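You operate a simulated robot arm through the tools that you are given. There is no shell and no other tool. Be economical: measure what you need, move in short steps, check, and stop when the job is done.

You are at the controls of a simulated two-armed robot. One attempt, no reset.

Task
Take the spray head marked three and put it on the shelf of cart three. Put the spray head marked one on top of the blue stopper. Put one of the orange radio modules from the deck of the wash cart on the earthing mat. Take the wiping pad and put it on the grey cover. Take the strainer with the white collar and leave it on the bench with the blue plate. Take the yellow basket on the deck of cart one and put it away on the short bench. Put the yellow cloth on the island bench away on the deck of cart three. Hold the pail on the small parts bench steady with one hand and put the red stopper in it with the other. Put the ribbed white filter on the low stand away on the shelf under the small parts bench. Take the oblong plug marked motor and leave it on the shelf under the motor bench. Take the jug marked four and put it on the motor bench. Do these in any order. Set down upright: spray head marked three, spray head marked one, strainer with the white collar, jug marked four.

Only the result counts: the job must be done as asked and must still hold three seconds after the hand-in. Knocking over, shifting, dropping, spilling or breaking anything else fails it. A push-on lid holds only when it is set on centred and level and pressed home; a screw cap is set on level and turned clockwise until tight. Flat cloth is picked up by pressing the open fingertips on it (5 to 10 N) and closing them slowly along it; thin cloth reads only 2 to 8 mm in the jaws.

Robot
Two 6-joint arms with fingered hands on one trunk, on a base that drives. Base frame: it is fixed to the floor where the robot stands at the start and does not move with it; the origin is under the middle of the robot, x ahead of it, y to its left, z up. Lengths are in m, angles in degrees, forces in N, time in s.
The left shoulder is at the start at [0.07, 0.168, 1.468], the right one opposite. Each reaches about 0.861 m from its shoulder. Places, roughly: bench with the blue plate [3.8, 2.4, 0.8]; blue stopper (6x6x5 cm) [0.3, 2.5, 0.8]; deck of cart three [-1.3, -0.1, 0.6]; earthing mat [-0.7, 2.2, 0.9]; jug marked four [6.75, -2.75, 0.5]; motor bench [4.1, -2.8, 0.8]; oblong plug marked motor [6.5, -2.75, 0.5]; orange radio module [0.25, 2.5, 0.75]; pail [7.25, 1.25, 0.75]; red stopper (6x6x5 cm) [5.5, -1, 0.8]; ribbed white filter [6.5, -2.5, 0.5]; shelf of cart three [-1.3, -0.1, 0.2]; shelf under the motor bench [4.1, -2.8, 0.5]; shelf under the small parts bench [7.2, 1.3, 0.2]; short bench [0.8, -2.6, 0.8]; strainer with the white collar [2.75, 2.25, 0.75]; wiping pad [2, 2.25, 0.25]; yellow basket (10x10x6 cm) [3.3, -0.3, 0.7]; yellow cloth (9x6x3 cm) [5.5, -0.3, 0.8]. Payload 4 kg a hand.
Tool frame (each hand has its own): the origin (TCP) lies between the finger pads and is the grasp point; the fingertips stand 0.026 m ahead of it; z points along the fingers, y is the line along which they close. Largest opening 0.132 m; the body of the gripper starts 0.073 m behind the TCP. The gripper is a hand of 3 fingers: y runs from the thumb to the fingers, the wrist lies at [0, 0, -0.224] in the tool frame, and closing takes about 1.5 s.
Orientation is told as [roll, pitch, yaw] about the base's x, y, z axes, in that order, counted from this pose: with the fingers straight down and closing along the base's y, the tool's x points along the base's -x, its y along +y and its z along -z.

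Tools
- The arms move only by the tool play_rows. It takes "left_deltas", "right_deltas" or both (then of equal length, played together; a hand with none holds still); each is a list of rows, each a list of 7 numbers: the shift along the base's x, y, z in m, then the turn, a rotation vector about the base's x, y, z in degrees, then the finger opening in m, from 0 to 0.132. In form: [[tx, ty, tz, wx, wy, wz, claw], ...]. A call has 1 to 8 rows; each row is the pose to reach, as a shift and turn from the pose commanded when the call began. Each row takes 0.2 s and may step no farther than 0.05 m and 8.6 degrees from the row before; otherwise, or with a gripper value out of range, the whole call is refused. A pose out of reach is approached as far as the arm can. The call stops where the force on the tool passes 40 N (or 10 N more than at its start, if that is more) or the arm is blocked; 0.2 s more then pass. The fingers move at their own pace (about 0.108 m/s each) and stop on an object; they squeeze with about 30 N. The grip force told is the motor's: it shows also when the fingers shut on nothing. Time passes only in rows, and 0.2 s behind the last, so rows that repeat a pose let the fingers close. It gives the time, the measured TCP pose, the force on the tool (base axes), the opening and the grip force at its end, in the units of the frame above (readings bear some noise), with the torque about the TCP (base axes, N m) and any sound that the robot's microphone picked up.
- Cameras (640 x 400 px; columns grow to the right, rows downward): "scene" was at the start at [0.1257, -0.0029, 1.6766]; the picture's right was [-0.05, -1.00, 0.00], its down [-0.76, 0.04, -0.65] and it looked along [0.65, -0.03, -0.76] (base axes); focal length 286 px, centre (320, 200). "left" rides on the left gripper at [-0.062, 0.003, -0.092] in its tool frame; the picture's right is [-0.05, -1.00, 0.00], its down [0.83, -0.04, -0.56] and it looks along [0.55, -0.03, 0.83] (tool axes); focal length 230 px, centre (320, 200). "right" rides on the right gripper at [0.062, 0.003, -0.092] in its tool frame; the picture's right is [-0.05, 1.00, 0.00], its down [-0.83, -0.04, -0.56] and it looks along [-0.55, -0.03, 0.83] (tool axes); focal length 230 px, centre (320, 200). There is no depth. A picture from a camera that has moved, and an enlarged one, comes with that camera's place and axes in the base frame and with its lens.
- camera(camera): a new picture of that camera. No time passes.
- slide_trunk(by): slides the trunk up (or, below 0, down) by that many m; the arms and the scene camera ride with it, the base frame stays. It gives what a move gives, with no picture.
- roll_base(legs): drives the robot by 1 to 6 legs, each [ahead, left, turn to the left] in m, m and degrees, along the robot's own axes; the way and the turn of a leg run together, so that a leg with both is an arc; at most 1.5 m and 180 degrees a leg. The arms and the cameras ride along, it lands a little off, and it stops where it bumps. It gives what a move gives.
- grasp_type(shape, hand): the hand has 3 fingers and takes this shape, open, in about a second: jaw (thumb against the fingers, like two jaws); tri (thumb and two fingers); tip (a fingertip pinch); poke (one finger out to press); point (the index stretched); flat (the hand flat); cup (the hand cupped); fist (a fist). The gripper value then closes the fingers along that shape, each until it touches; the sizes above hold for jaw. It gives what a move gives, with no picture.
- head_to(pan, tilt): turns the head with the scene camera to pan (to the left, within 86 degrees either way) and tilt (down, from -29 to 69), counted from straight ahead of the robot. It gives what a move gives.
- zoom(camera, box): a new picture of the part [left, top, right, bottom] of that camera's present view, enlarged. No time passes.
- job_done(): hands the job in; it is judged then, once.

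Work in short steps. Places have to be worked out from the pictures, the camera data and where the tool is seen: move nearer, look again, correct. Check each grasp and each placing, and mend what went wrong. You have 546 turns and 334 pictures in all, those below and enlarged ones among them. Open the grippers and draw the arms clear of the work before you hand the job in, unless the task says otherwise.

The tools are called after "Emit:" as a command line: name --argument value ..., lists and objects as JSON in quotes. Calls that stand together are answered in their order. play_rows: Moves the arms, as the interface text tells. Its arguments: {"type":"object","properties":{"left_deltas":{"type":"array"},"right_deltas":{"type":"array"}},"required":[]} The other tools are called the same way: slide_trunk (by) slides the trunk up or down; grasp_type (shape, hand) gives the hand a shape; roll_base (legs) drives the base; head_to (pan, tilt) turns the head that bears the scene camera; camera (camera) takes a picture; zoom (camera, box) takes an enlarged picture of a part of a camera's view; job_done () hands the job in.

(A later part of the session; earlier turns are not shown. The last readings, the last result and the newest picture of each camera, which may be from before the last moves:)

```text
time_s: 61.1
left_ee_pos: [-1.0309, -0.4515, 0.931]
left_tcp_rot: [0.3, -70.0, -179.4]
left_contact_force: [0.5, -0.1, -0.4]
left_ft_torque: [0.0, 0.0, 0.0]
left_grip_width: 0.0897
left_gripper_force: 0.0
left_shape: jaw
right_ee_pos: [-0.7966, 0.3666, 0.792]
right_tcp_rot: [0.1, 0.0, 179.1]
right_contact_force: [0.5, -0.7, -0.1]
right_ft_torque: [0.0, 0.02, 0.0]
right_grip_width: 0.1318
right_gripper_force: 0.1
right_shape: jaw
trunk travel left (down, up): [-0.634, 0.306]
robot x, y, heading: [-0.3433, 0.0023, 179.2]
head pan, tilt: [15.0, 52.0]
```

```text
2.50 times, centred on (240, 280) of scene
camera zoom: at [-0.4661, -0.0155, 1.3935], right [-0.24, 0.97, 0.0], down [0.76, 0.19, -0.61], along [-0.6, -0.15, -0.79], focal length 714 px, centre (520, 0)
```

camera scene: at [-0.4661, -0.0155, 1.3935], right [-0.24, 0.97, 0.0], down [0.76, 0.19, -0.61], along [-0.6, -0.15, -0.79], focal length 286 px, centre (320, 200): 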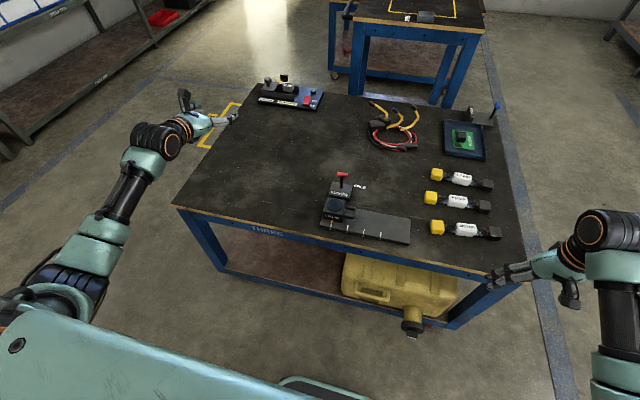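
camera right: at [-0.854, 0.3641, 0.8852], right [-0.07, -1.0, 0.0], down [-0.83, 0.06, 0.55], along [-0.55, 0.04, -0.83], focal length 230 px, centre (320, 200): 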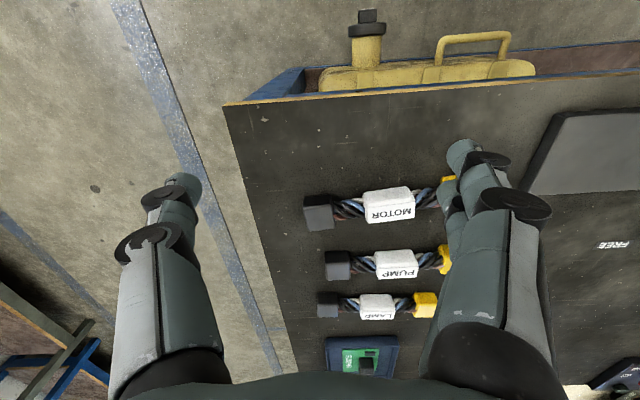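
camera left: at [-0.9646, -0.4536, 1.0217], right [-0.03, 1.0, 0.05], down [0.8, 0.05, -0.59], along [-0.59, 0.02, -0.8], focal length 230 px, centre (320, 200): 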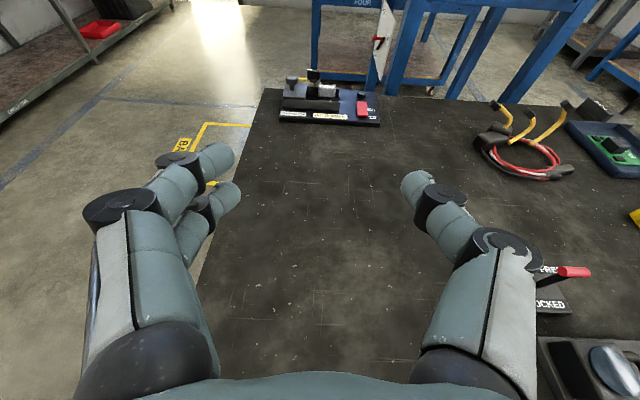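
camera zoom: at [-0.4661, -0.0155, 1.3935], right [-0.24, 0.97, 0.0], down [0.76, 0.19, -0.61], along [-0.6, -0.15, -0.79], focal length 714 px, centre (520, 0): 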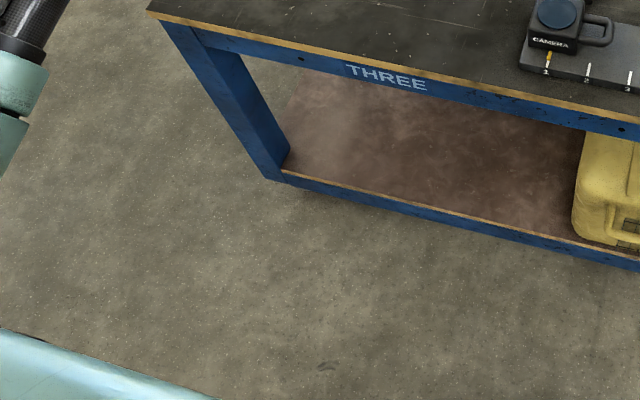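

Not on deck or visible floor. I back up 0.3 m to see the floor that was hidden in front of the base.

Emit:
roll_base --legs '[[-0.3, 0, 0]]'

Emit:
camera --camera "scene"

Emit:
head_to --pan 0 --tilt 60

Emit:
camera --camera "scene"

```text
time_s: 63.2
left_ee_pos: [-0.7301, -0.4581, 0.9311]
left_tcp_rot: [0.3, -70.3, -179.3]
left_contact_force: [0.0, 0.5, -0.1]
left_ft_torque: [0.0, 0.01, 0.0]
left_grip_width: 0.0898
left_gripper_force: 0.0
left_shape: jaw
right_ee_pos: [-0.4979, 0.3612, 0.7918]
right_tcp_rot: [0.0, 0.0, 179.0]
right_contact_force: [0.3, -0.4, -0.1]
right_ft_torque: [0.03, -0.02, 0.01]
right_grip_width: 0.1318
right_gripper_force: 0.1
right_shape: jaw
trunk travel left (down, up): [-0.634, 0.306]
robot x, y, heading: [-0.0452, -0.002, 179.2]
head pan, tilt: [15.0, 52.0]
```

```text
272 pictures are left
camera scene: at [-0.1655, -0.0206, 1.3936], right [-0.24, 0.97, 0.0], down [0.76, 0.19, -0.62], along [-0.6, -0.15, -0.79], focal length 286 px, centre (320, 200)
```

scene: 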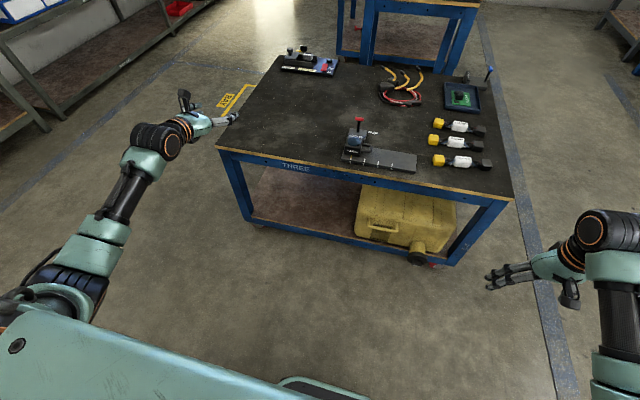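

```text
time_s: 64.0
left_ee_pos: [-0.7326, -0.4577, 0.9317]
left_tcp_rot: [0.2, -70.1, -179.3]
left_contact_force: [-0.2, 0.8, 0.0]
left_ft_torque: [-0.03, 0.02, 0.02]
left_grip_width: 0.0898
left_gripper_force: 0.0
left_shape: jaw
right_ee_pos: [-0.4967, 0.3601, 0.7929]
right_tcp_rot: [0.1, 0.1, 179.0]
right_contact_force: [0.2, 0.3, 0.5]
right_ft_torque: [0.02, 0.01, -0.02]
right_grip_width: 0.1318
right_gripper_force: 0.0
right_shape: jaw
trunk travel left (down, up): [-0.634, 0.306]
robot x, y, heading: [-0.0429, -0.0011, 179.0]
head pan, tilt: [0.0, 60.0]
```

```text
271 pictures are left
camera scene: at [-0.1596, -0.0013, 1.3837], right [0.01, 1.0, 0.0], down [0.87, -0.01, -0.5], along [-0.5, 0.01, -0.87], focal length 286 px, centre (320, 200)
```

scene: 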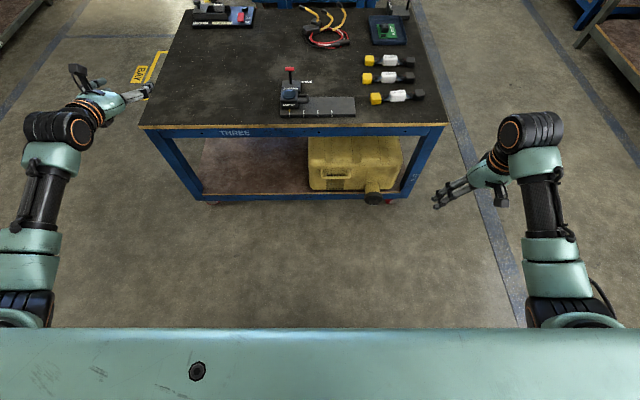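

Emit:
head_to --pan 50 --tilt 50

Emit:
camera --camera "scene"

Emit:
head_to --pan -20 --tilt 45

Emit:
camera --camera "scene"

Emit:
camera --camera "left"

```text
time_s: 65.1
left_ee_pos: [-0.7312, -0.4597, 0.9306]
left_tcp_rot: [0.4, -70.1, -179.3]
left_contact_force: [-0.7, 0.8, 0.0]
left_ft_torque: [0.02, 0.01, -0.01]
left_grip_width: 0.0895
left_gripper_force: 0.1
left_shape: jaw
right_ee_pos: [-0.4963, 0.3602, 0.7928]
right_tcp_rot: [0.0, 0.1, 179.1]
right_contact_force: [0.5, 0.6, 0.7]
right_ft_torque: [0.05, -0.01, 0.04]
right_grip_width: 0.1317
right_gripper_force: 0.0
right_shape: jaw
trunk travel left (down, up): [-0.634, 0.306]
robot x, y, heading: [-0.04, -0.0008, 179.1]
head pan, tilt: [50.0, 50.0]
```

```text
270 pictures are left
camera scene: at [-0.1432, -0.0604, 1.3962], right [-0.76, 0.65, 0.0], down [0.5, 0.58, -0.64], along [-0.42, -0.49, -0.77], focal length 286 px, centre (320, 200)
```

scene: 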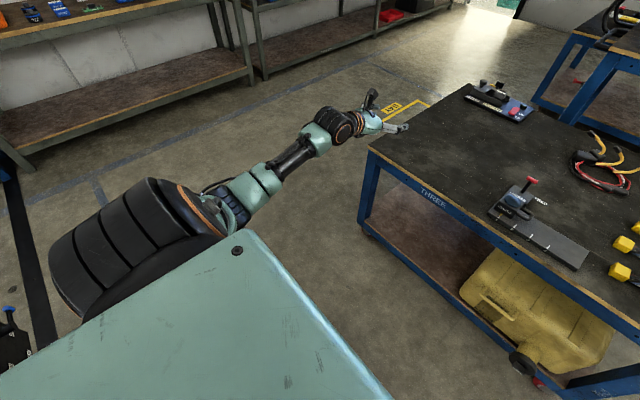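

```text
time_s: 66.5
left_ee_pos: [-0.7318, -0.4581, 0.9313]
left_tcp_rot: [0.4, -70.2, -179.3]
left_contact_force: [-0.8, -0.6, -0.7]
left_ft_torque: [0.02, -0.01, 0.04]
left_grip_width: 0.0897
left_gripper_force: 0.0
left_shape: jaw
right_ee_pos: [-0.4984, 0.3604, 0.7941]
right_tcp_rot: [0.0, 0.0, 179.1]
right_contact_force: [0.3, 0.8, 0.7]
right_ft_torque: [0.01, 0.0, -0.01]
right_grip_width: 0.1318
right_gripper_force: 0.1
right_shape: jaw
trunk travel left (down, up): [-0.634, 0.306]
robot x, y, heading: [-0.0413, -0.0026, 179.1]
head pan, tilt: [-20.0, 45.0]
```

```text
269 pictures are left
camera scene: at [-0.1688, 0.0267, 1.4032], right [0.36, 0.93, 0.0], down [0.66, -0.25, -0.71], along [-0.66, 0.25, -0.71], focal length 286 px, centre (320, 200)
```

scene: 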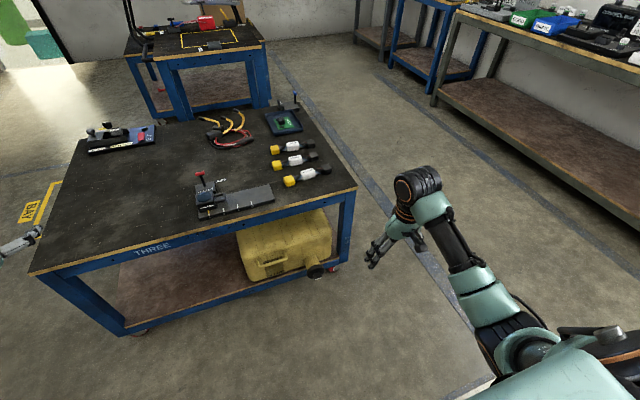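

```text
268 pictures are left
camera left: at [-0.6636, -0.4594, 1.0218], right [-0.03, 1.0, 0.05], down [0.8, 0.06, -0.59], along [-0.59, 0.02, -0.8], focal length 230 px, centre (320, 200)
```

left: 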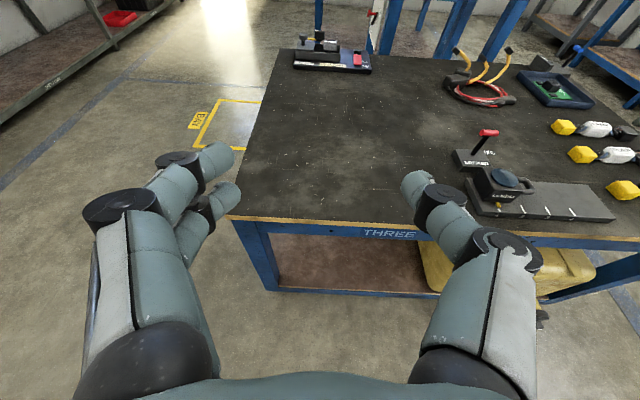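

Emit:
head_to --pan 35 --tilt 30

Emit:
zoom --camera "scene" --box '[240, 150, 440, 300]'

Emit:
camera --camera "right"

```text
time_s: 67.8
left_ee_pos: [-0.7316, -0.4583, 0.9317]
left_tcp_rot: [0.3, -70.1, -179.3]
left_contact_force: [0.0, 0.9, -0.5]
left_ft_torque: [0.01, -0.03, -0.03]
left_grip_width: 0.0899
left_gripper_force: 0.1
left_shape: jaw
right_ee_pos: [-0.4981, 0.3614, 0.793]
right_tcp_rot: [0.0, 0.0, 179.0]
right_contact_force: [-0.2, 0.7, -0.3]
right_ft_torque: [-0.02, 0.01, 0.02]
right_grip_width: 0.1319
right_gripper_force: 0.1
right_shape: jaw
trunk travel left (down, up): [-0.634, 0.306]
robot x, y, heading: [-0.0388, -0.0078, 179.0]
head pan, tilt: [35.0, 30.0]
```

```text
2.67 times, centred on (340, 225) of scene
camera zoom: at [-0.1677, -0.0529, 1.4258], right [-0.56, 0.83, 0.0], down [0.41, 0.28, -0.87], along [-0.72, -0.49, -0.5], focal length 762 px, centre (267, 133)
```

zoom: 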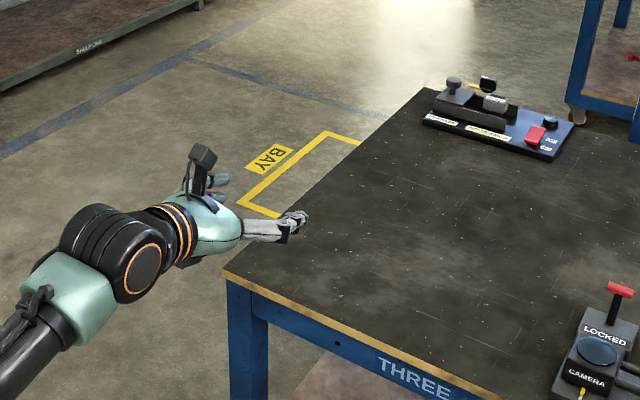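

```text
266 pictures are left
camera right: at [-0.4366, 0.3558, 0.8853], right [-0.07, -1.0, 0.0], down [-0.83, 0.06, 0.56], along [-0.55, 0.04, -0.83], focal length 230 px, centre (320, 200)
```

right: 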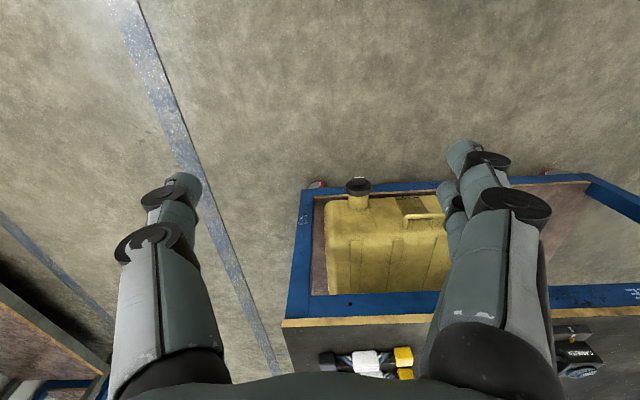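

Nothing visible. To check if it's lodged under the palm I raise the left hand above head-camera height and look at its underside.

Emit:
play_rows --left_deltas '[[0, 0, 0.05, 0, 0, 0, 0.09], [0, 0, 0.1, 0, 0, 0, 0.09], [0, 0, 0.15, 0, 0, 0, 0.09], [0, 0, 0.2, 0, 0, 0, 0.09], [0, 0, 0.25, 0, 0, 0, 0.09], [0, 0, 0.3, 0, 0, 0, 0.09], [0, 0, 0.35, 0, 0, 0, 0.09], [0, 0, 0.4, 0, 0, 0, 0.09]]'

Emit:
head_to --pan 35 --tilt 20

Emit:
camera --camera "scene"

```text
time_s: 69.6
left_ee_pos: [-0.729, -0.4533, 1.333]
left_tcp_rot: [0.5, -70.1, -179.5]
left_contact_force: [-0.1, 0.2, 0.5]
left_ft_torque: [-0.02, -0.02, -0.01]
left_grip_width: 0.0897
left_gripper_force: 0.1
left_shape: jaw
right_ee_pos: [-0.4983, 0.3613, 0.7927]
right_tcp_rot: [-0.1, 0.0, 179.0]
right_contact_force: [-0.1, -0.6, -0.2]
right_ft_torque: [-0.01, 0.02, 0.01]
right_grip_width: 0.132
right_gripper_force: 0.1
right_shape: jaw
trunk travel left (down, up): [-0.634, 0.306]
robot x, y, heading: [-0.0415, -0.0013, 179.2]
head pan, tilt: [35.0, 30.0]
```

```text
time_s: 70.3
left_ee_pos: [-0.7308, -0.4544, 1.3316]
left_tcp_rot: [0.2, -70.1, -179.3]
left_contact_force: [0.2, -0.3, -0.4]
left_ft_torque: [-0.02, 0.03, -0.01]
left_grip_width: 0.0895
left_gripper_force: 0.0
left_shape: jaw
right_ee_pos: [-0.4968, 0.3603, 0.7931]
right_tcp_rot: [0.0, -0.1, 179.1]
right_contact_force: [-0.2, -0.6, -0.1]
right_ft_torque: [0.0, 0.01, 0.03]
right_grip_width: 0.1319
right_gripper_force: 0.0
right_shape: jaw
trunk travel left (down, up): [-0.634, 0.306]
robot x, y, heading: [-0.043, -0.0064, 179.2]
head pan, tilt: [35.0, 20.0]
```

```text
265 pictures are left
camera scene: at [-0.17, -0.0548, 1.4418], right [-0.56, 0.83, 0.0], down [0.28, 0.19, -0.94], along [-0.78, -0.53, -0.34], focal length 286 px, centre (320, 200)
```

scene: 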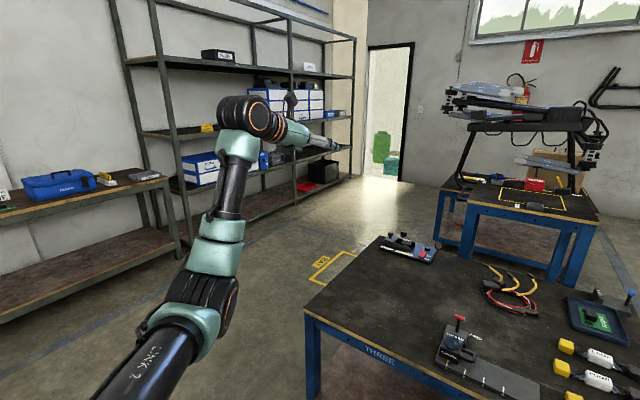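

No head there. I scan the floor again now that the left arm is out of the way.

Emit:
head_to --pan 40 --tilt 55

Emit:
camera --camera "scene"

Emit:
slide_trunk --by -0.5

Emit:
head_to --pan 5 --tilt 25

Emit:
camera --camera "scene"

```text
time_s: 71.3
left_ee_pos: [-0.7298, -0.4544, 1.333]
left_tcp_rot: [0.3, -70.1, -179.2]
left_contact_force: [0.4, -0.1, -0.2]
left_ft_torque: [-0.02, 0.0, 0.0]
left_grip_width: 0.0896
left_gripper_force: 0.0
left_shape: jaw
right_ee_pos: [-0.4963, 0.3604, 0.7923]
right_tcp_rot: [0.0, -0.1, 179.1]
right_contact_force: [-0.3, 0.3, -0.3]
right_ft_torque: [0.01, -0.03, 0.0]
right_grip_width: 0.1319
right_gripper_force: 0.1
right_shape: jaw
trunk travel left (down, up): [-0.634, 0.306]
robot x, y, heading: [-0.0406, -0.001, 178.9]
head pan, tilt: [40.0, 55.0]
```

```text
264 pictures are left
camera scene: at [-0.1488, -0.0478, 1.3898], right [-0.63, 0.78, 0.0], down [0.64, 0.52, -0.57], along [-0.45, -0.36, -0.82], focal length 286 px, centre (320, 200)
```

scene: 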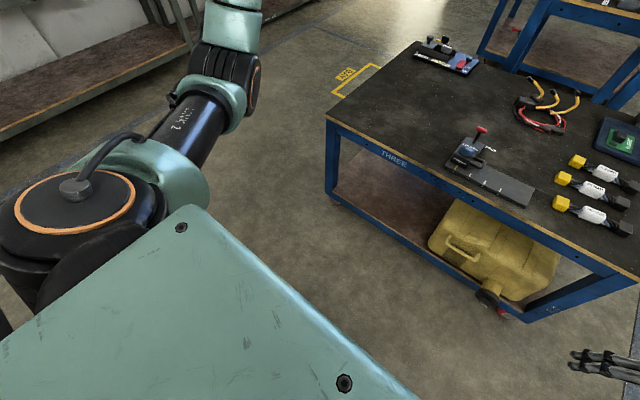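

```text
refused: -0.5 is not a number from -0.4 to 0.4
```

```text
time_s: 72.3
left_ee_pos: [-0.7302, -0.4551, 1.3335]
left_tcp_rot: [0.3, -70.0, -179.3]
left_contact_force: [-0.6, -0.1, 0.0]
left_ft_torque: [0.0, -0.03, -0.02]
left_grip_width: 0.0898
left_gripper_force: 0.0
left_shape: jaw
right_ee_pos: [-0.497, 0.3613, 0.7938]
right_tcp_rot: [0.0, -0.1, 179.2]
right_contact_force: [-0.1, -0.2, 0.0]
right_ft_torque: [0.02, -0.01, 0.03]
right_grip_width: 0.1317
right_gripper_force: 0.1
right_shape: jaw
trunk travel left (down, up): [-0.634, 0.306]
robot x, y, heading: [-0.044, -0.0048, 179.1]
head pan, tilt: [5.0, 25.0]
```

```text
263 pictures are left
camera scene: at [-0.1847, -0.009, 1.4337], right [-0.07, 1.0, 0.0], down [0.42, 0.03, -0.91], along [-0.9, -0.07, -0.42], focal length 286 px, centre (320, 200)
```

scene: 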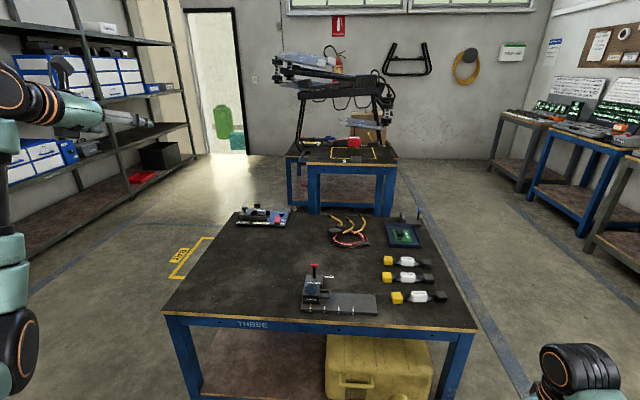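

Probably it rolled under the cart. I lower the trunk fully and use the left hand's camera low to look beneath.

Emit:
slide_trunk --by -0.4

Emit:
slide_trunk --by -0.2

Emit:
play_rows --left_deltas '[[0, 0, -0.05, 0, 8, 0, 0.09], [0, 0, -0.1, 0, 16, 0, 0.09], [0, 0, -0.15, 0, 24, 0, 0.09], [0, 0, -0.2, 0, 32, 0, 0.09], [0, 0, -0.25, 0, 40, 0, 0.09], [0, 0, -0.3, 0, 48, 0, 0.09], [0, 0, -0.35, 0, 54, 0, 0.09], [0, 0, -0.4, 0, 54, 0, 0.09]]'

Emit:
camera --camera "left"

```text
time_s: 76.2
left_ee_pos: [-0.7289, -0.455, 0.9326]
left_tcp_rot: [0.3, -70.3, -179.3]
left_contact_force: [0.4, 0.2, -0.1]
left_ft_torque: [-0.06, -0.01, 0.0]
left_grip_width: 0.0897
left_gripper_force: 0.1
left_shape: jaw
right_ee_pos: [-0.4983, 0.3596, 0.3919]
right_tcp_rot: [0.1, -0.1, 179.1]
right_contact_force: [0.1, -0.9, -0.7]
right_ft_torque: [0.01, -0.03, 0.03]
right_grip_width: 0.1318
right_gripper_force: 0.1
right_shape: jaw
trunk travel left (down, up): [-0.234, 0.706]
robot x, y, heading: [-0.0419, -0.0042, 179.0]
head pan, tilt: [5.0, 25.0]
```

```text
time_s: 78.3
left_ee_pos: [-0.73, -0.4535, 0.733]
left_tcp_rot: [0.3, -70.2, -179.3]
left_contact_force: [0.3, -0.9, 0.1]
left_ft_torque: [-0.01, -0.01, 0.02]
left_grip_width: 0.0896
left_gripper_force: 0.1
left_shape: jaw
right_ee_pos: [-0.4983, 0.3606, 0.193]
right_tcp_rot: [0.1, 0.1, 179.0]
right_contact_force: [0.8, 1.2, 0.3]
right_ft_torque: [0.02, 0.0, -0.01]
right_grip_width: 0.132
right_gripper_force: 0.1
right_shape: jaw
trunk travel left (down, up): [-0.034, 0.906]
robot x, y, heading: [-0.0394, -0.0059, 179.3]
head pan, tilt: [5.0, 25.0]
```

```text
time_s: 80.1
left_ee_pos: [-0.7284, -0.4554, 0.3363]
left_tcp_rot: [-178.8, -55.7, -0.4]
left_contact_force: [0.2, -0.2, -0.3]
left_ft_torque: [0.01, 0.01, 0.02]
left_grip_width: 0.0896
left_gripper_force: 0.2
left_shape: jaw
left hand out of reach, approached as far as the arm can: row 5
right_ee_pos: [-0.4976, 0.3615, 0.1932]
right_tcp_rot: [0.1, 0.0, 179.1]
right_contact_force: [-0.4, 0.0, 0.2]
right_ft_torque: [0.01, 0.0, 0.01]
right_grip_width: 0.1319
right_gripper_force: 0.0
right_shape: jaw
trunk travel left (down, up): [-0.034, 0.906]
robot x, y, heading: [-0.0393, -0.0009, 179.0]
head pan, tilt: [5.0, 25.0]
```

```text
262 pictures are left
camera left: at [-0.6157, -0.4565, 0.3369], right [0.02, 1.0, 0.06], down [-0.01, 0.06, -1.0], along [-1.0, 0.02, 0.01], focal length 230 px, centre (320, 200)
```

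left: 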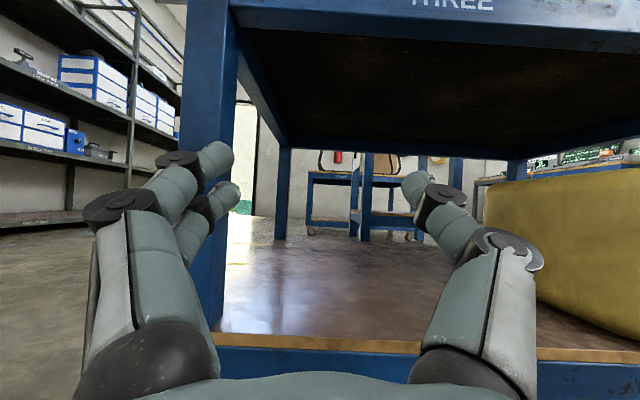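

Emit:
play_rows --left_deltas '[[0.04, 0, -0.03, 0, -5, 0, 0.09], [0.08, 0, -0.06, 0, -10, 0, 0.09], [0.12, 0, -0.09, 0, -15, 0, 0.09], [0.14, 0, -0.13, 0, -20, 0, 0.09], [0.14, 0, -0.17, 0, -20, 0, 0.09]]'

Emit:
camera --camera "left"

Emit:
camera --camera "right"

```text
time_s: 81.3
left_ee_pos: [-0.5924, -0.4549, 0.1663]
left_tcp_rot: [-178.1, -75.9, -0.9]
left_contact_force: [0.4, -0.4, -0.2]
left_ft_torque: [-0.01, -0.03, -0.02]
left_grip_width: 0.0901
left_gripper_force: 0.1
left_shape: jaw
right_ee_pos: [-0.4975, 0.3611, 0.1936]
right_tcp_rot: [0.0, 0.0, 179.1]
right_contact_force: [-0.2, 1.1, -0.3]
right_ft_torque: [0.0, 0.0, 0.03]
right_grip_width: 0.1319
right_gripper_force: 0.1
right_shape: jaw
trunk travel left (down, up): [-0.034, 0.906]
robot x, y, heading: [-0.042, -0.0056, 179.1]
head pan, tilt: [5.0, 25.0]
```

```text
261 pictures are left
camera left: at [-0.4851, -0.4552, 0.2042], right [0.0, 1.0, 0.06], down [0.33, 0.06, -0.94], along [-0.94, 0.02, -0.33], focal length 230 px, centre (320, 200)
```

left: 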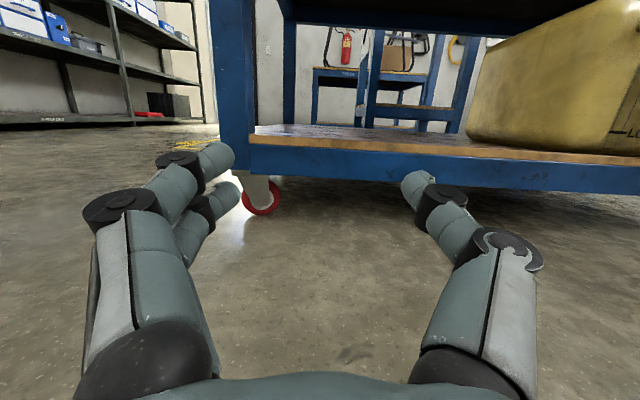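

```text
260 pictures are left
camera right: at [-0.4366, 0.3557, 0.2853], right [-0.07, -1.0, 0.0], down [-0.83, 0.06, 0.56], along [-0.55, 0.04, -0.83], focal length 230 px, centre (320, 200)
```

right: 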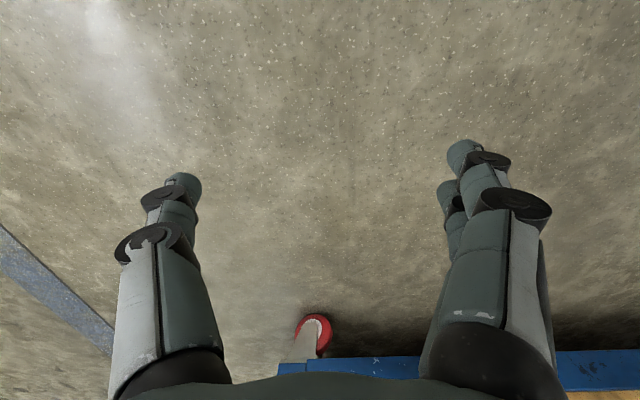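

Emit:
play_rows --left_deltas '[[0, 0.03, 0, 0, 0, -8, 0.09], [0, 0.06, -0.01, 0, 0, -16, 0.09], [0, 0.09, -0.02, 0, 0, -24, 0.09], [0, 0.12, -0.03, 0, 0, -24, 0.09], [0, 0.15, -0.03, 0, 0, -24, 0.09]]'

Emit:
zoom --camera "left" --box '[160, 80, 480, 280]'

Emit:
head_to --pan 0 --tilt 40

Emit:
camera --camera "scene"

```text
time_s: 82.5
left_ee_pos: [-0.5876, -0.3027, 0.1341]
left_tcp_rot: [-178.2, -75.9, -24.8]
left_contact_force: [0.1, 0.1, -0.9]
left_ft_torque: [0.01, 0.01, -0.02]
left_grip_width: 0.0897
left_gripper_force: 0.0
left_shape: jaw
right_ee_pos: [-0.4976, 0.3611, 0.1926]
right_tcp_rot: [0.0, 0.0, 179.1]
right_contact_force: [0.5, 1.0, 0.3]
right_ft_torque: [-0.02, -0.01, 0.02]
right_grip_width: 0.1322
right_gripper_force: 0.1
right_shape: jaw
trunk travel left (down, up): [-0.034, 0.906]
robot x, y, heading: [-0.041, -0.008, 179.1]
head pan, tilt: [5.0, 25.0]
```

```text
2.00 times, centred on (320, 180) of left
camera zoom: at [-0.4919, -0.3467, 0.1727], right [0.41, 0.91, 0.06], down [0.33, -0.09, -0.94], along [-0.85, 0.4, -0.33], focal length 460 px, centre (320, 240)
```

zoom: 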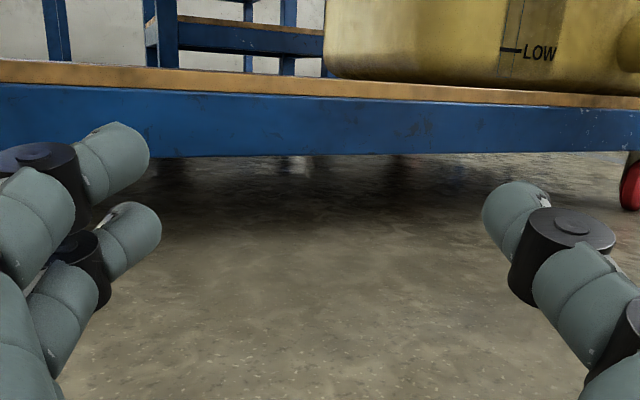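

```text
time_s: 83.3
left_ee_pos: [-0.5891, -0.3045, 0.135]
left_tcp_rot: [-178.1, -75.9, -25.0]
left_contact_force: [0.2, 0.6, 0.7]
left_ft_torque: [-0.01, -0.01, 0.0]
left_grip_width: 0.09
left_gripper_force: 0.1
left_shape: jaw
right_ee_pos: [-0.4974, 0.3609, 0.1939]
right_tcp_rot: [0.0, 0.0, 179.1]
right_contact_force: [0.7, -0.2, -0.5]
right_ft_torque: [0.0, 0.02, -0.01]
right_grip_width: 0.1319
right_gripper_force: 0.0
right_shape: jaw
trunk travel left (down, up): [-0.034, 0.906]
robot x, y, heading: [-0.0431, -0.0026, 179.1]
head pan, tilt: [0.0, 40.0]
```

```text
258 pictures are left
camera scene: at [-0.1777, -0.0009, 0.8105], right [0.01, 1.0, 0.0], down [0.64, -0.01, -0.77], along [-0.77, 0.01, -0.64], focal length 286 px, centre (320, 200)
```

scene: 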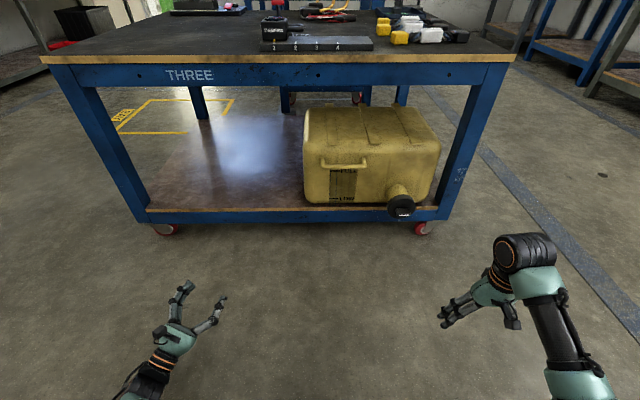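

Emit:
head_to --pan 0 --tilt 69

Emit:
camera --camera "scene"

Emit:
head_to --pan 80 --tilt 50

Emit:
camera --camera "scene"

Emit:
head_to --pan -80 --tilt 40

Emit:
camera --camera "scene"

```text
time_s: 84.2
left_ee_pos: [-0.5889, -0.3038, 0.1358]
left_tcp_rot: [-178.1, -75.9, -25.0]
left_contact_force: [-0.5, -1.1, 0.3]
left_ft_torque: [0.04, 0.03, -0.02]
left_grip_width: 0.0895
left_gripper_force: 0.1
left_shape: jaw
right_ee_pos: [-0.4972, 0.3605, 0.192]
right_tcp_rot: [0.0, -0.1, 179.2]
right_contact_force: [0.4, 0.3, 0.0]
right_ft_torque: [0.0, 0.02, 0.04]
right_grip_width: 0.1319
right_gripper_force: 0.0
right_shape: jaw
trunk travel left (down, up): [-0.034, 0.906]
robot x, y, heading: [-0.0457, -0.0014, 179.3]
head pan, tilt: [0.0, 68.8]
```

```text
257 pictures are left
camera scene: at [-0.1487, -0.0013, 0.7744], right [0.01, 1.0, 0.0], down [0.93, -0.01, -0.36], along [-0.36, 0.01, -0.93], focal length 286 px, centre (320, 200)
```

scene: 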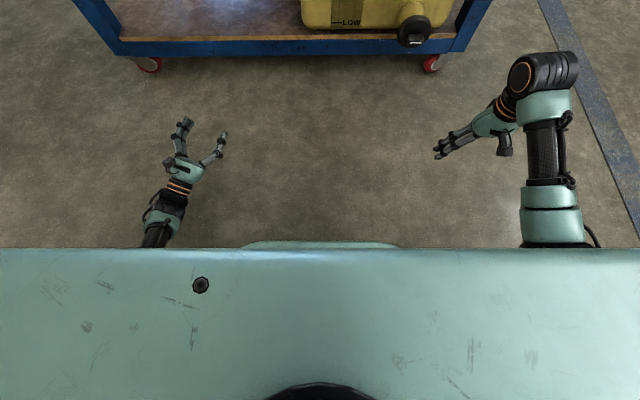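

```text
time_s: 85.8
left_ee_pos: [-0.5883, -0.3033, 0.134]
left_tcp_rot: [-178.1, -75.8, -25.1]
left_contact_force: [0.5, 0.2, 0.5]
left_ft_torque: [-0.02, -0.01, -0.03]
left_grip_width: 0.0896
left_gripper_force: 0.1
left_shape: jaw
right_ee_pos: [-0.4981, 0.3609, 0.1927]
right_tcp_rot: [0.0, 0.0, 179.0]
right_contact_force: [0.4, -1.1, 0.2]
right_ft_torque: [-0.03, -0.05, -0.01]
right_grip_width: 0.1317
right_gripper_force: 0.0
right_shape: jaw
trunk travel left (down, up): [-0.034, 0.906]
robot x, y, heading: [-0.0436, -0.0022, 179.0]
head pan, tilt: [80.0, 50.0]
```

```text
256 pictures are left
camera scene: at [-0.1072, -0.0778, 0.7963], right [-0.98, 0.19, 0.0], down [0.14, 0.75, -0.64], along [-0.12, -0.63, -0.77], focal length 286 px, centre (320, 200)
```

scene: 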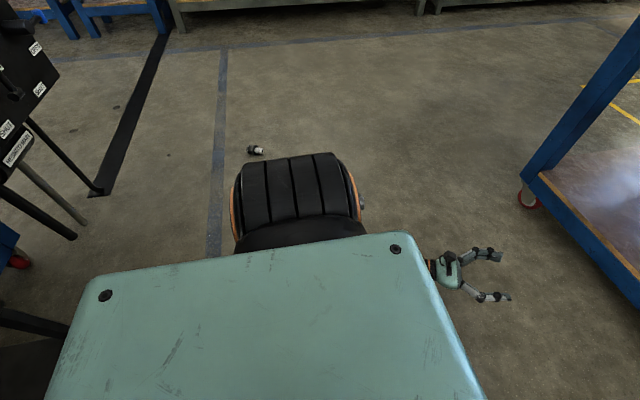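

```text
time_s: 88.2
left_ee_pos: [-0.5889, -0.3026, 0.1343]
left_tcp_rot: [-178.0, -75.9, -24.9]
left_contact_force: [0.9, -0.2, 0.0]
left_ft_torque: [-0.04, 0.04, -0.03]
left_grip_width: 0.0897
left_gripper_force: 0.1
left_shape: jaw
right_ee_pos: [-0.4979, 0.3596, 0.1935]
right_tcp_rot: [0.0, 0.0, 179.1]
right_contact_force: [-0.2, -0.2, 0.4]
right_ft_torque: [0.0, 0.0, 0.03]
right_grip_width: 0.1321
right_gripper_force: 0.1
right_shape: jaw
trunk travel left (down, up): [-0.034, 0.906]
robot x, y, heading: [-0.0443, -0.007, 179.1]
head pan, tilt: [-80.0, 40.0]
```

```text
255 pictures are left
camera scene: at [-0.1062, 0.0817, 0.8104], right [0.99, 0.16, 0.0], down [0.1, -0.63, -0.77], along [-0.12, 0.76, -0.64], focal length 286 px, centre (320, 200)
```

scene: 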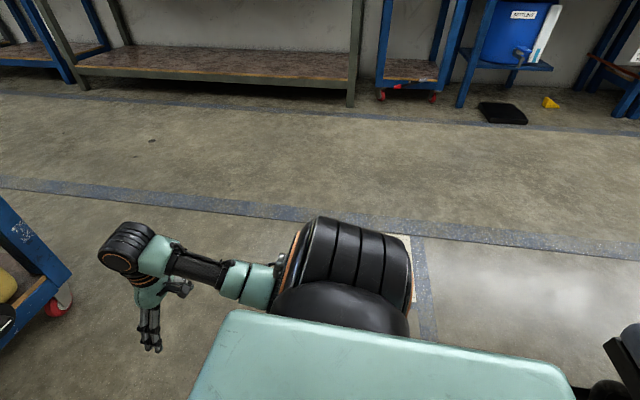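

Found it: it lies on the floor at about (-0.015,-1.03). I bring the left hand back up to a fingers-down pose before driving there.

Emit:
play_rows --left_deltas '[[0, -0.03, 0.04, 0, 0, 8, 0.09], [0, -0.05, 0.08, 0, 0, 16, 0.09], [0, -0.06, 0.12, 0, 0, 24.5, 0.09]]'

Emit:
play_rows --left_deltas '[[0, 0, 0.02, 0, -8.5, 0, 0.09], [0, 0, 0.04, 0, -17, 0, 0.09], [0, 0, 0.06, 0, -25.5, 0, 0.09], [0, 0, 0.08, 0, -34, 0, 0.09], [0, 0, 0.1, 0, -42.5, 0, 0.09], [0, 0, 0.12, 0, -51, 0, 0.09], [0, 0, 0.12, 0, -59.5, 0, 0.09], [0, 0, 0.12, 0, -68, 0, 0.09]]'

Emit:
play_rows --left_deltas '[[0, 0, 0, 0, -8.5, 0, 0.09], [0, 0, 0, 0, -17, 0, 0.09], [0, 0, 0, 0, -25.5, 0, 0.09], [0, 0, 0, 0, -34, 0, 0.09], [0, 0, 0, 0, -36, 0, 0.09]]'

```text
time_s: 89.0
left_ee_pos: [-0.5921, -0.3617, 0.2532]
left_tcp_rot: [-177.8, -75.9, -0.7]
left_contact_force: [-0.5, -0.6, -0.7]
left_ft_torque: [0.05, 0.05, -0.04]
left_grip_width: 0.0896
left_gripper_force: 0.0
left_shape: jaw
right_ee_pos: [-0.498, 0.3607, 0.1935]
right_tcp_rot: [0.0, 0.0, 179.0]
right_contact_force: [0.1, -0.1, 0.3]
right_ft_torque: [0.0, 0.01, -0.01]
right_grip_width: 0.1318
right_gripper_force: 0.0
right_shape: jaw
trunk travel left (down, up): [-0.034, 0.906]
robot x, y, heading: [-0.0396, -0.0005, 179.1]
head pan, tilt: [-80.0, 40.0]
```

```text
time_s: 90.8
left_ee_pos: [-0.6715, -0.3884, 0.3111]
left_tcp_rot: [-4.2, -38.3, -179.0]
left_contact_force: [-1.7, 3.4, 1.3]
left_ft_torque: [-0.33, -0.19, 0.22]
left_grip_width: 0.0897
left_gripper_force: 0.1
left_shape: jaw
left hand out of reach, approached as far as the arm can: row 2, 4, 5, 6, 7, 8
right_ee_pos: [-0.4974, 0.3605, 0.1923]
right_tcp_rot: [0.1, 0.0, 179.1]
right_contact_force: [-0.1, 0.4, 0.6]
right_ft_torque: [0.0, 0.02, -0.03]
right_grip_width: 0.1317
right_gripper_force: 0.0
right_shape: jaw
trunk travel left (down, up): [-0.034, 0.906]
robot x, y, heading: [-0.0389, -0.0058, 179.5]
head pan, tilt: [-80.0, 40.0]
```

```text
time_s: 92.0
left_ee_pos: [-0.6017, -0.4423, 0.3183]
left_tcp_rot: [-3.7, -2.4, -179.9]
left_contact_force: [0.4, -0.1, -0.5]
left_ft_torque: [-0.04, 0.02, 0.0]
left_grip_width: 0.09
left_gripper_force: 0.1
left_shape: jaw
left hand out of reach, approached as far as the arm can: row 1, 2, 3, 4, 5
right_ee_pos: [-0.4966, 0.3618, 0.192]
right_tcp_rot: [0.0, 0.0, 179.2]
right_contact_force: [-0.1, -0.2, 0.7]
right_ft_torque: [0.02, -0.04, -0.04]
right_grip_width: 0.1321
right_gripper_force: 0.1
right_shape: jaw
trunk travel left (down, up): [-0.034, 0.906]
robot x, y, heading: [-0.04, -0.0074, 179.1]
head pan, tilt: [-80.0, 40.0]
```

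Emit:
roll_base --legs '[[0.14, 0.45, 0], [0, 0, 90]]'

Emit:
head_to --pan 0 --tilt 55

Emit:
camera --camera "scene"

Emit:
camera --camera "left"

```text
time_s: 98.6
left_ee_pos: [0.2241, -1.0102, 0.3184]
left_tcp_rot: [-3.6, -2.4, -91.4]
left_contact_force: [0.0, 0.0, 0.8]
left_ft_torque: [-0.01, 0.0, 0.01]
left_grip_width: 0.0897
left_gripper_force: 0.1
left_shape: jaw
right_ee_pos: [-0.574, -0.8852, 0.1937]
right_tcp_rot: [0.0, 0.0, -92.4]
right_contact_force: [0.0, 1.2, 0.4]
right_ft_torque: [0.01, 0.01, 0.0]
right_grip_width: 0.1318
right_gripper_force: 0.0
right_shape: jaw
trunk travel left (down, up): [-0.034, 0.906]
robot x, y, heading: [-0.1955, -0.4365, -92.2]
head pan, tilt: [-80.0, 40.0]
```

```text
time_s: 100.1
left_ee_pos: [0.2259, -1.0103, 0.3192]
left_tcp_rot: [-3.7, -2.3, -91.3]
left_contact_force: [0.2, -0.1, 0.3]
left_ft_torque: [0.0, -0.02, -0.02]
left_grip_width: 0.0899
left_gripper_force: 0.1
left_shape: jaw
right_ee_pos: [-0.5746, -0.8845, 0.1936]
right_tcp_rot: [0.0, 0.0, -92.4]
right_contact_force: [0.7, 0.0, 0.9]
right_ft_torque: [0.02, 0.0, -0.01]
right_grip_width: 0.1323
right_gripper_force: 0.1
right_shape: jaw
trunk travel left (down, up): [-0.034, 0.906]
robot x, y, heading: [-0.2013, -0.4373, -92.3]
head pan, tilt: [0.0, 55.0]
```

```text
254 pictures are left
camera scene: at [-0.205, -0.5593, 0.7898], right [-1.0, 0.04, 0.0], down [0.03, 0.82, -0.57], along [-0.02, -0.57, -0.82], focal length 286 px, centre (320, 200)
```

scene: 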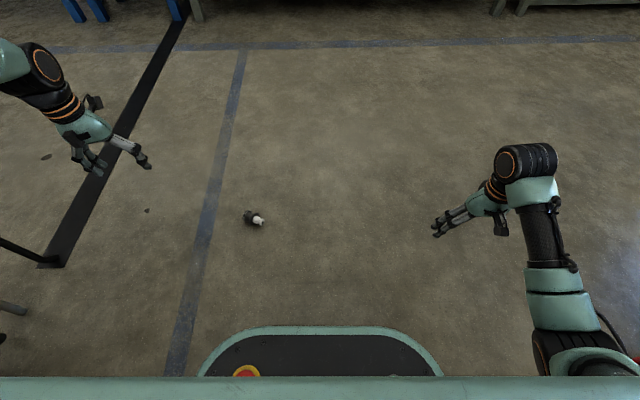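

```text
253 pictures are left
camera left: at [0.2346, -1.0671, 0.4141], right [-1.0, -0.03, 0.07], down [0.01, 0.85, 0.52], along [-0.07, 0.52, -0.85], focal length 230 px, centre (320, 200)
```

left: 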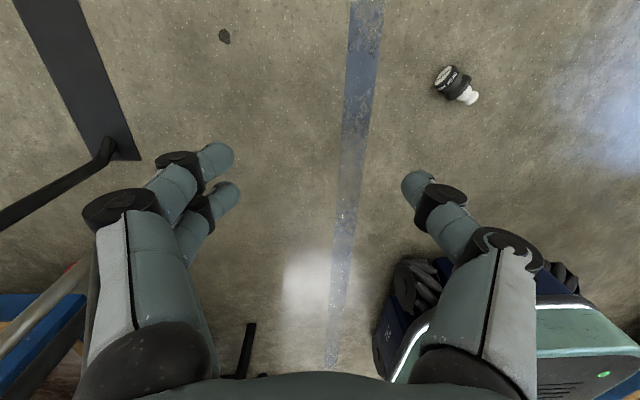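

The head lies at (-0.013,-1.033), stem pointing toward (-0.7,+0.7). I drive 8 cm closer, move the left hand over the knob and yaw it so the stem will lie along the tool's x.

Emit:
roll_base --legs '[[0.08, 0, 0]]'

Emit:
play_rows --left_deltas '[[-0.04, 0.005, 0, 0, 0, 6, 0.09], [-0.08, 0.02, 0, 0, 0, 12, 0.09], [-0.12, 0.04, 0, 0, 0, 18, 0.09], [-0.16, 0.05, 0, 0, 0, 24, 0.09], [-0.2, 0.05, 0, 0, 0, 32, 0.09], [-0.228, 0.05, 0, 0, 0, 40, 0.09], [-0.228, 0.05, -0.03, 0, 0, 48, 0.09], [-0.228, 0.05, -0.06, 0, 0, 48, 0.09]]'

Emit:
camera --camera "left"

```text
time_s: 101.2
left_ee_pos: [0.2245, -1.0871, 0.318]
left_tcp_rot: [-3.7, -2.4, -91.3]
left_contact_force: [0.6, -0.5, 0.0]
left_ft_torque: [-0.02, -0.04, 0.0]
left_grip_width: 0.0897
left_gripper_force: 0.1
left_shape: jaw
right_ee_pos: [-0.576, -0.965, 0.1922]
right_tcp_rot: [0.1, 0.0, -92.2]
right_contact_force: [-0.6, -0.1, -0.5]
right_ft_torque: [-0.03, -0.01, -0.02]
right_grip_width: 0.1318
right_gripper_force: 0.1
right_shape: jaw
trunk travel left (down, up): [-0.034, 0.906]
robot x, y, heading: [-0.1969, -0.5166, -92.2]
head pan, tilt: [0.0, 55.0]
```

```text
time_s: 103.0
left_ee_pos: [0.1211, -0.9686, 0.3005]
left_tcp_rot: [-3.8, -2.1, -43.3]
left_contact_force: [-0.9, 0.9, 0.4]
left_ft_torque: [0.0, 0.01, -0.04]
left_grip_width: 0.09
left_gripper_force: 0.1
left_shape: jaw
left hand out of reach, approached as far as the arm can: row 1, 2, 3, 4, 5, 6, 7, 8
right_ee_pos: [-0.5767, -0.9646, 0.1921]
right_tcp_rot: [0.0, -0.1, -92.3]
right_contact_force: [-0.1, -0.7, 0.3]
right_ft_torque: [0.0, 0.0, 0.02]
right_grip_width: 0.1317
right_gripper_force: 0.0
right_shape: jaw
trunk travel left (down, up): [-0.034, 0.906]
robot x, y, heading: [-0.2046, -0.5167, -92.2]
head pan, tilt: [0.0, 55.0]
```

```text
252 pictures are left
camera left: at [0.1711, -1.0003, 0.3952], right [-0.65, -0.76, 0.07], down [-0.62, 0.58, 0.53], along [-0.44, 0.3, -0.85], focal length 230 px, centre (320, 200)
```

left: 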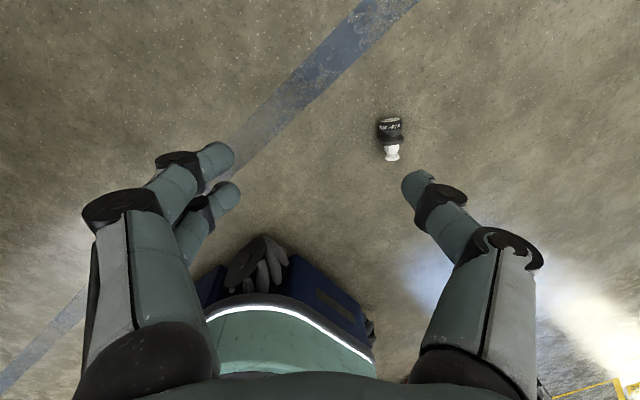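

Alignment is good: stem points along tool x. I lower and move over the knob at (0,-1.041).

Emit:
play_rows --left_deltas '[[-0.02, -0.012, -0.04, 0, 0, 0, 0.09], [-0.045, -0.026, -0.07, 0, 0, 0, 0.09], [-0.07, -0.04, -0.1, 0, 0, 0, 0.09], [-0.095, -0.055, -0.13, 0, 0, 0, 0.09], [-0.118, -0.07, -0.16, 0, 0, 0, 0.09], [-0.121, -0.073, -0.19, 0, 0, 0, 0.09]]'

Emit:
camera --camera "left"

```text
time_s: 104.4
left_ee_pos: [0.1515, -0.9776, 0.1932]
left_tcp_rot: [-3.7, -2.1, -43.4]
left_contact_force: [0.4, 0.1, 0.7]
left_ft_torque: [0.02, -0.01, 0.03]
left_grip_width: 0.0902
left_gripper_force: 0.1
left_shape: jaw
left hand out of reach, approached as far as the arm can: row 1, 2, 3, 4, 5, 6
right_ee_pos: [-0.577, -0.964, 0.1942]
right_tcp_rot: [0.0, 0.0, -92.3]
right_contact_force: [0.2, -0.3, 0.6]
right_ft_torque: [-0.01, 0.02, -0.05]
right_grip_width: 0.1321
right_gripper_force: 0.1
right_shape: jaw
trunk travel left (down, up): [-0.034, 0.906]
robot x, y, heading: [-0.2019, -0.52, -92.4]
head pan, tilt: [0.0, 55.0]
```

```text
251 pictures are left
camera left: at [0.203, -1.0102, 0.2892], right [-0.65, -0.76, 0.07], down [-0.62, 0.58, 0.53], along [-0.44, 0.3, -0.85], focal length 230 px, centre (320, 200)
```

left: 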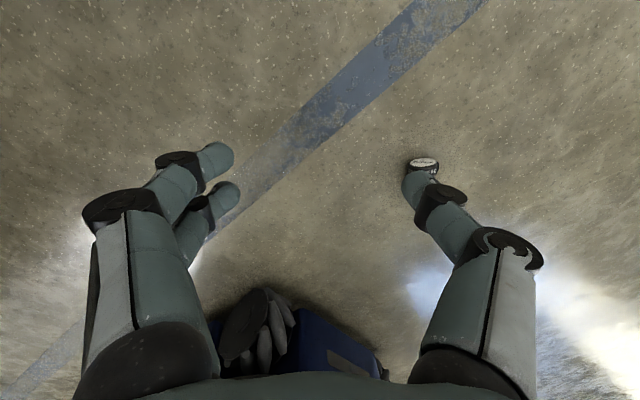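

Emit:
slide_trunk --by 0.05

Emit:
roll_base --legs '[[-0.035, 0, 0]]'

Emit:
play_rows --left_deltas '[[-0.03, -0.02, -0.01, 0, 0, 0, 0.09], [-0.06, -0.04, -0.02, 0, 0, 0, 0.09], [-0.09, -0.06, -0.05, 0, 0, 0, 0.09], [-0.12, -0.08, -0.07, 0, 0, 0, 0.09], [-0.146, -0.093, -0.1, 0, 0, 0, 0.09], [-0.146, -0.095, -0.12, 0, 0, 0, 0.09]]'

Emit:
camera --camera "left"

```text
time_s: 105.3
left_ee_pos: [0.1538, -0.9771, 0.2448]
left_tcp_rot: [-3.8, -1.9, -43.3]
left_contact_force: [0.2, -0.1, 0.6]
left_ft_torque: [-0.01, -0.01, -0.02]
left_grip_width: 0.0898
left_gripper_force: 0.1
left_shape: jaw
right_ee_pos: [-0.5773, -0.9644, 0.2431]
right_tcp_rot: [0.1, 0.1, -92.3]
right_contact_force: [-0.4, -0.6, 0.0]
right_ft_torque: [0.03, -0.04, 0.01]
right_grip_width: 0.1319
right_gripper_force: 0.0
right_shape: jaw
trunk travel left (down, up): [-0.084, 0.856]
robot x, y, heading: [-0.2002, -0.5207, -92.1]
head pan, tilt: [0.0, 55.0]
```

```text
time_s: 106.2
left_ee_pos: [0.1533, -0.9422, 0.2444]
left_tcp_rot: [-3.8, -2.0, -43.4]
left_contact_force: [0.9, 0.0, 0.7]
left_ft_torque: [0.02, 0.03, -0.03]
left_grip_width: 0.0898
left_gripper_force: 0.0
left_shape: jaw
right_ee_pos: [-0.5755, -0.9288, 0.2423]
right_tcp_rot: [0.0, 0.0, -92.3]
right_contact_force: [-1.0, -0.7, -0.2]
right_ft_torque: [-0.02, 0.01, -0.01]
right_grip_width: 0.1321
right_gripper_force: 0.0
right_shape: jaw
trunk travel left (down, up): [-0.084, 0.856]
robot x, y, heading: [-0.1986, -0.4808, -92.3]
head pan, tilt: [0.0, 55.0]
```

```text
time_s: 107.6
left_ee_pos: [0.1572, -0.9411, 0.2289]
left_tcp_rot: [-3.8, -1.7, -43.5]
left_contact_force: [-0.1, 0.3, -0.3]
left_ft_torque: [-0.01, 0.0, 0.05]
left_grip_width: 0.0898
left_gripper_force: 0.1
left_shape: jaw
left hand out of reach, approached as far as the arm can: row 1, 2, 3, 4, 5, 6
right_ee_pos: [-0.5755, -0.9291, 0.2427]
right_tcp_rot: [0.0, -0.1, -92.2]
right_contact_force: [-1.1, 0.9, -0.1]
right_ft_torque: [0.0, 0.01, -0.03]
right_grip_width: 0.1317
right_gripper_force: 0.0
right_shape: jaw
trunk travel left (down, up): [-0.084, 0.856]
robot x, y, heading: [-0.2001, -0.4795, -92.2]
head pan, tilt: [0.0, 55.0]
```

```text
250 pictures are left
camera left: at [0.2081, -0.9727, 0.3242], right [-0.65, -0.76, 0.07], down [-0.62, 0.58, 0.53], along [-0.44, 0.3, -0.85], focal length 230 px, centre (320, 200)
```

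left: 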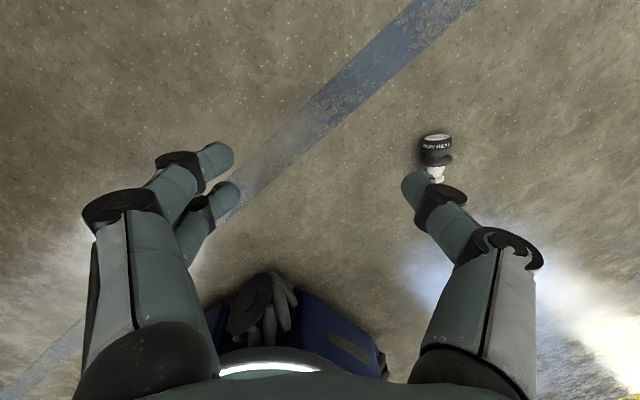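

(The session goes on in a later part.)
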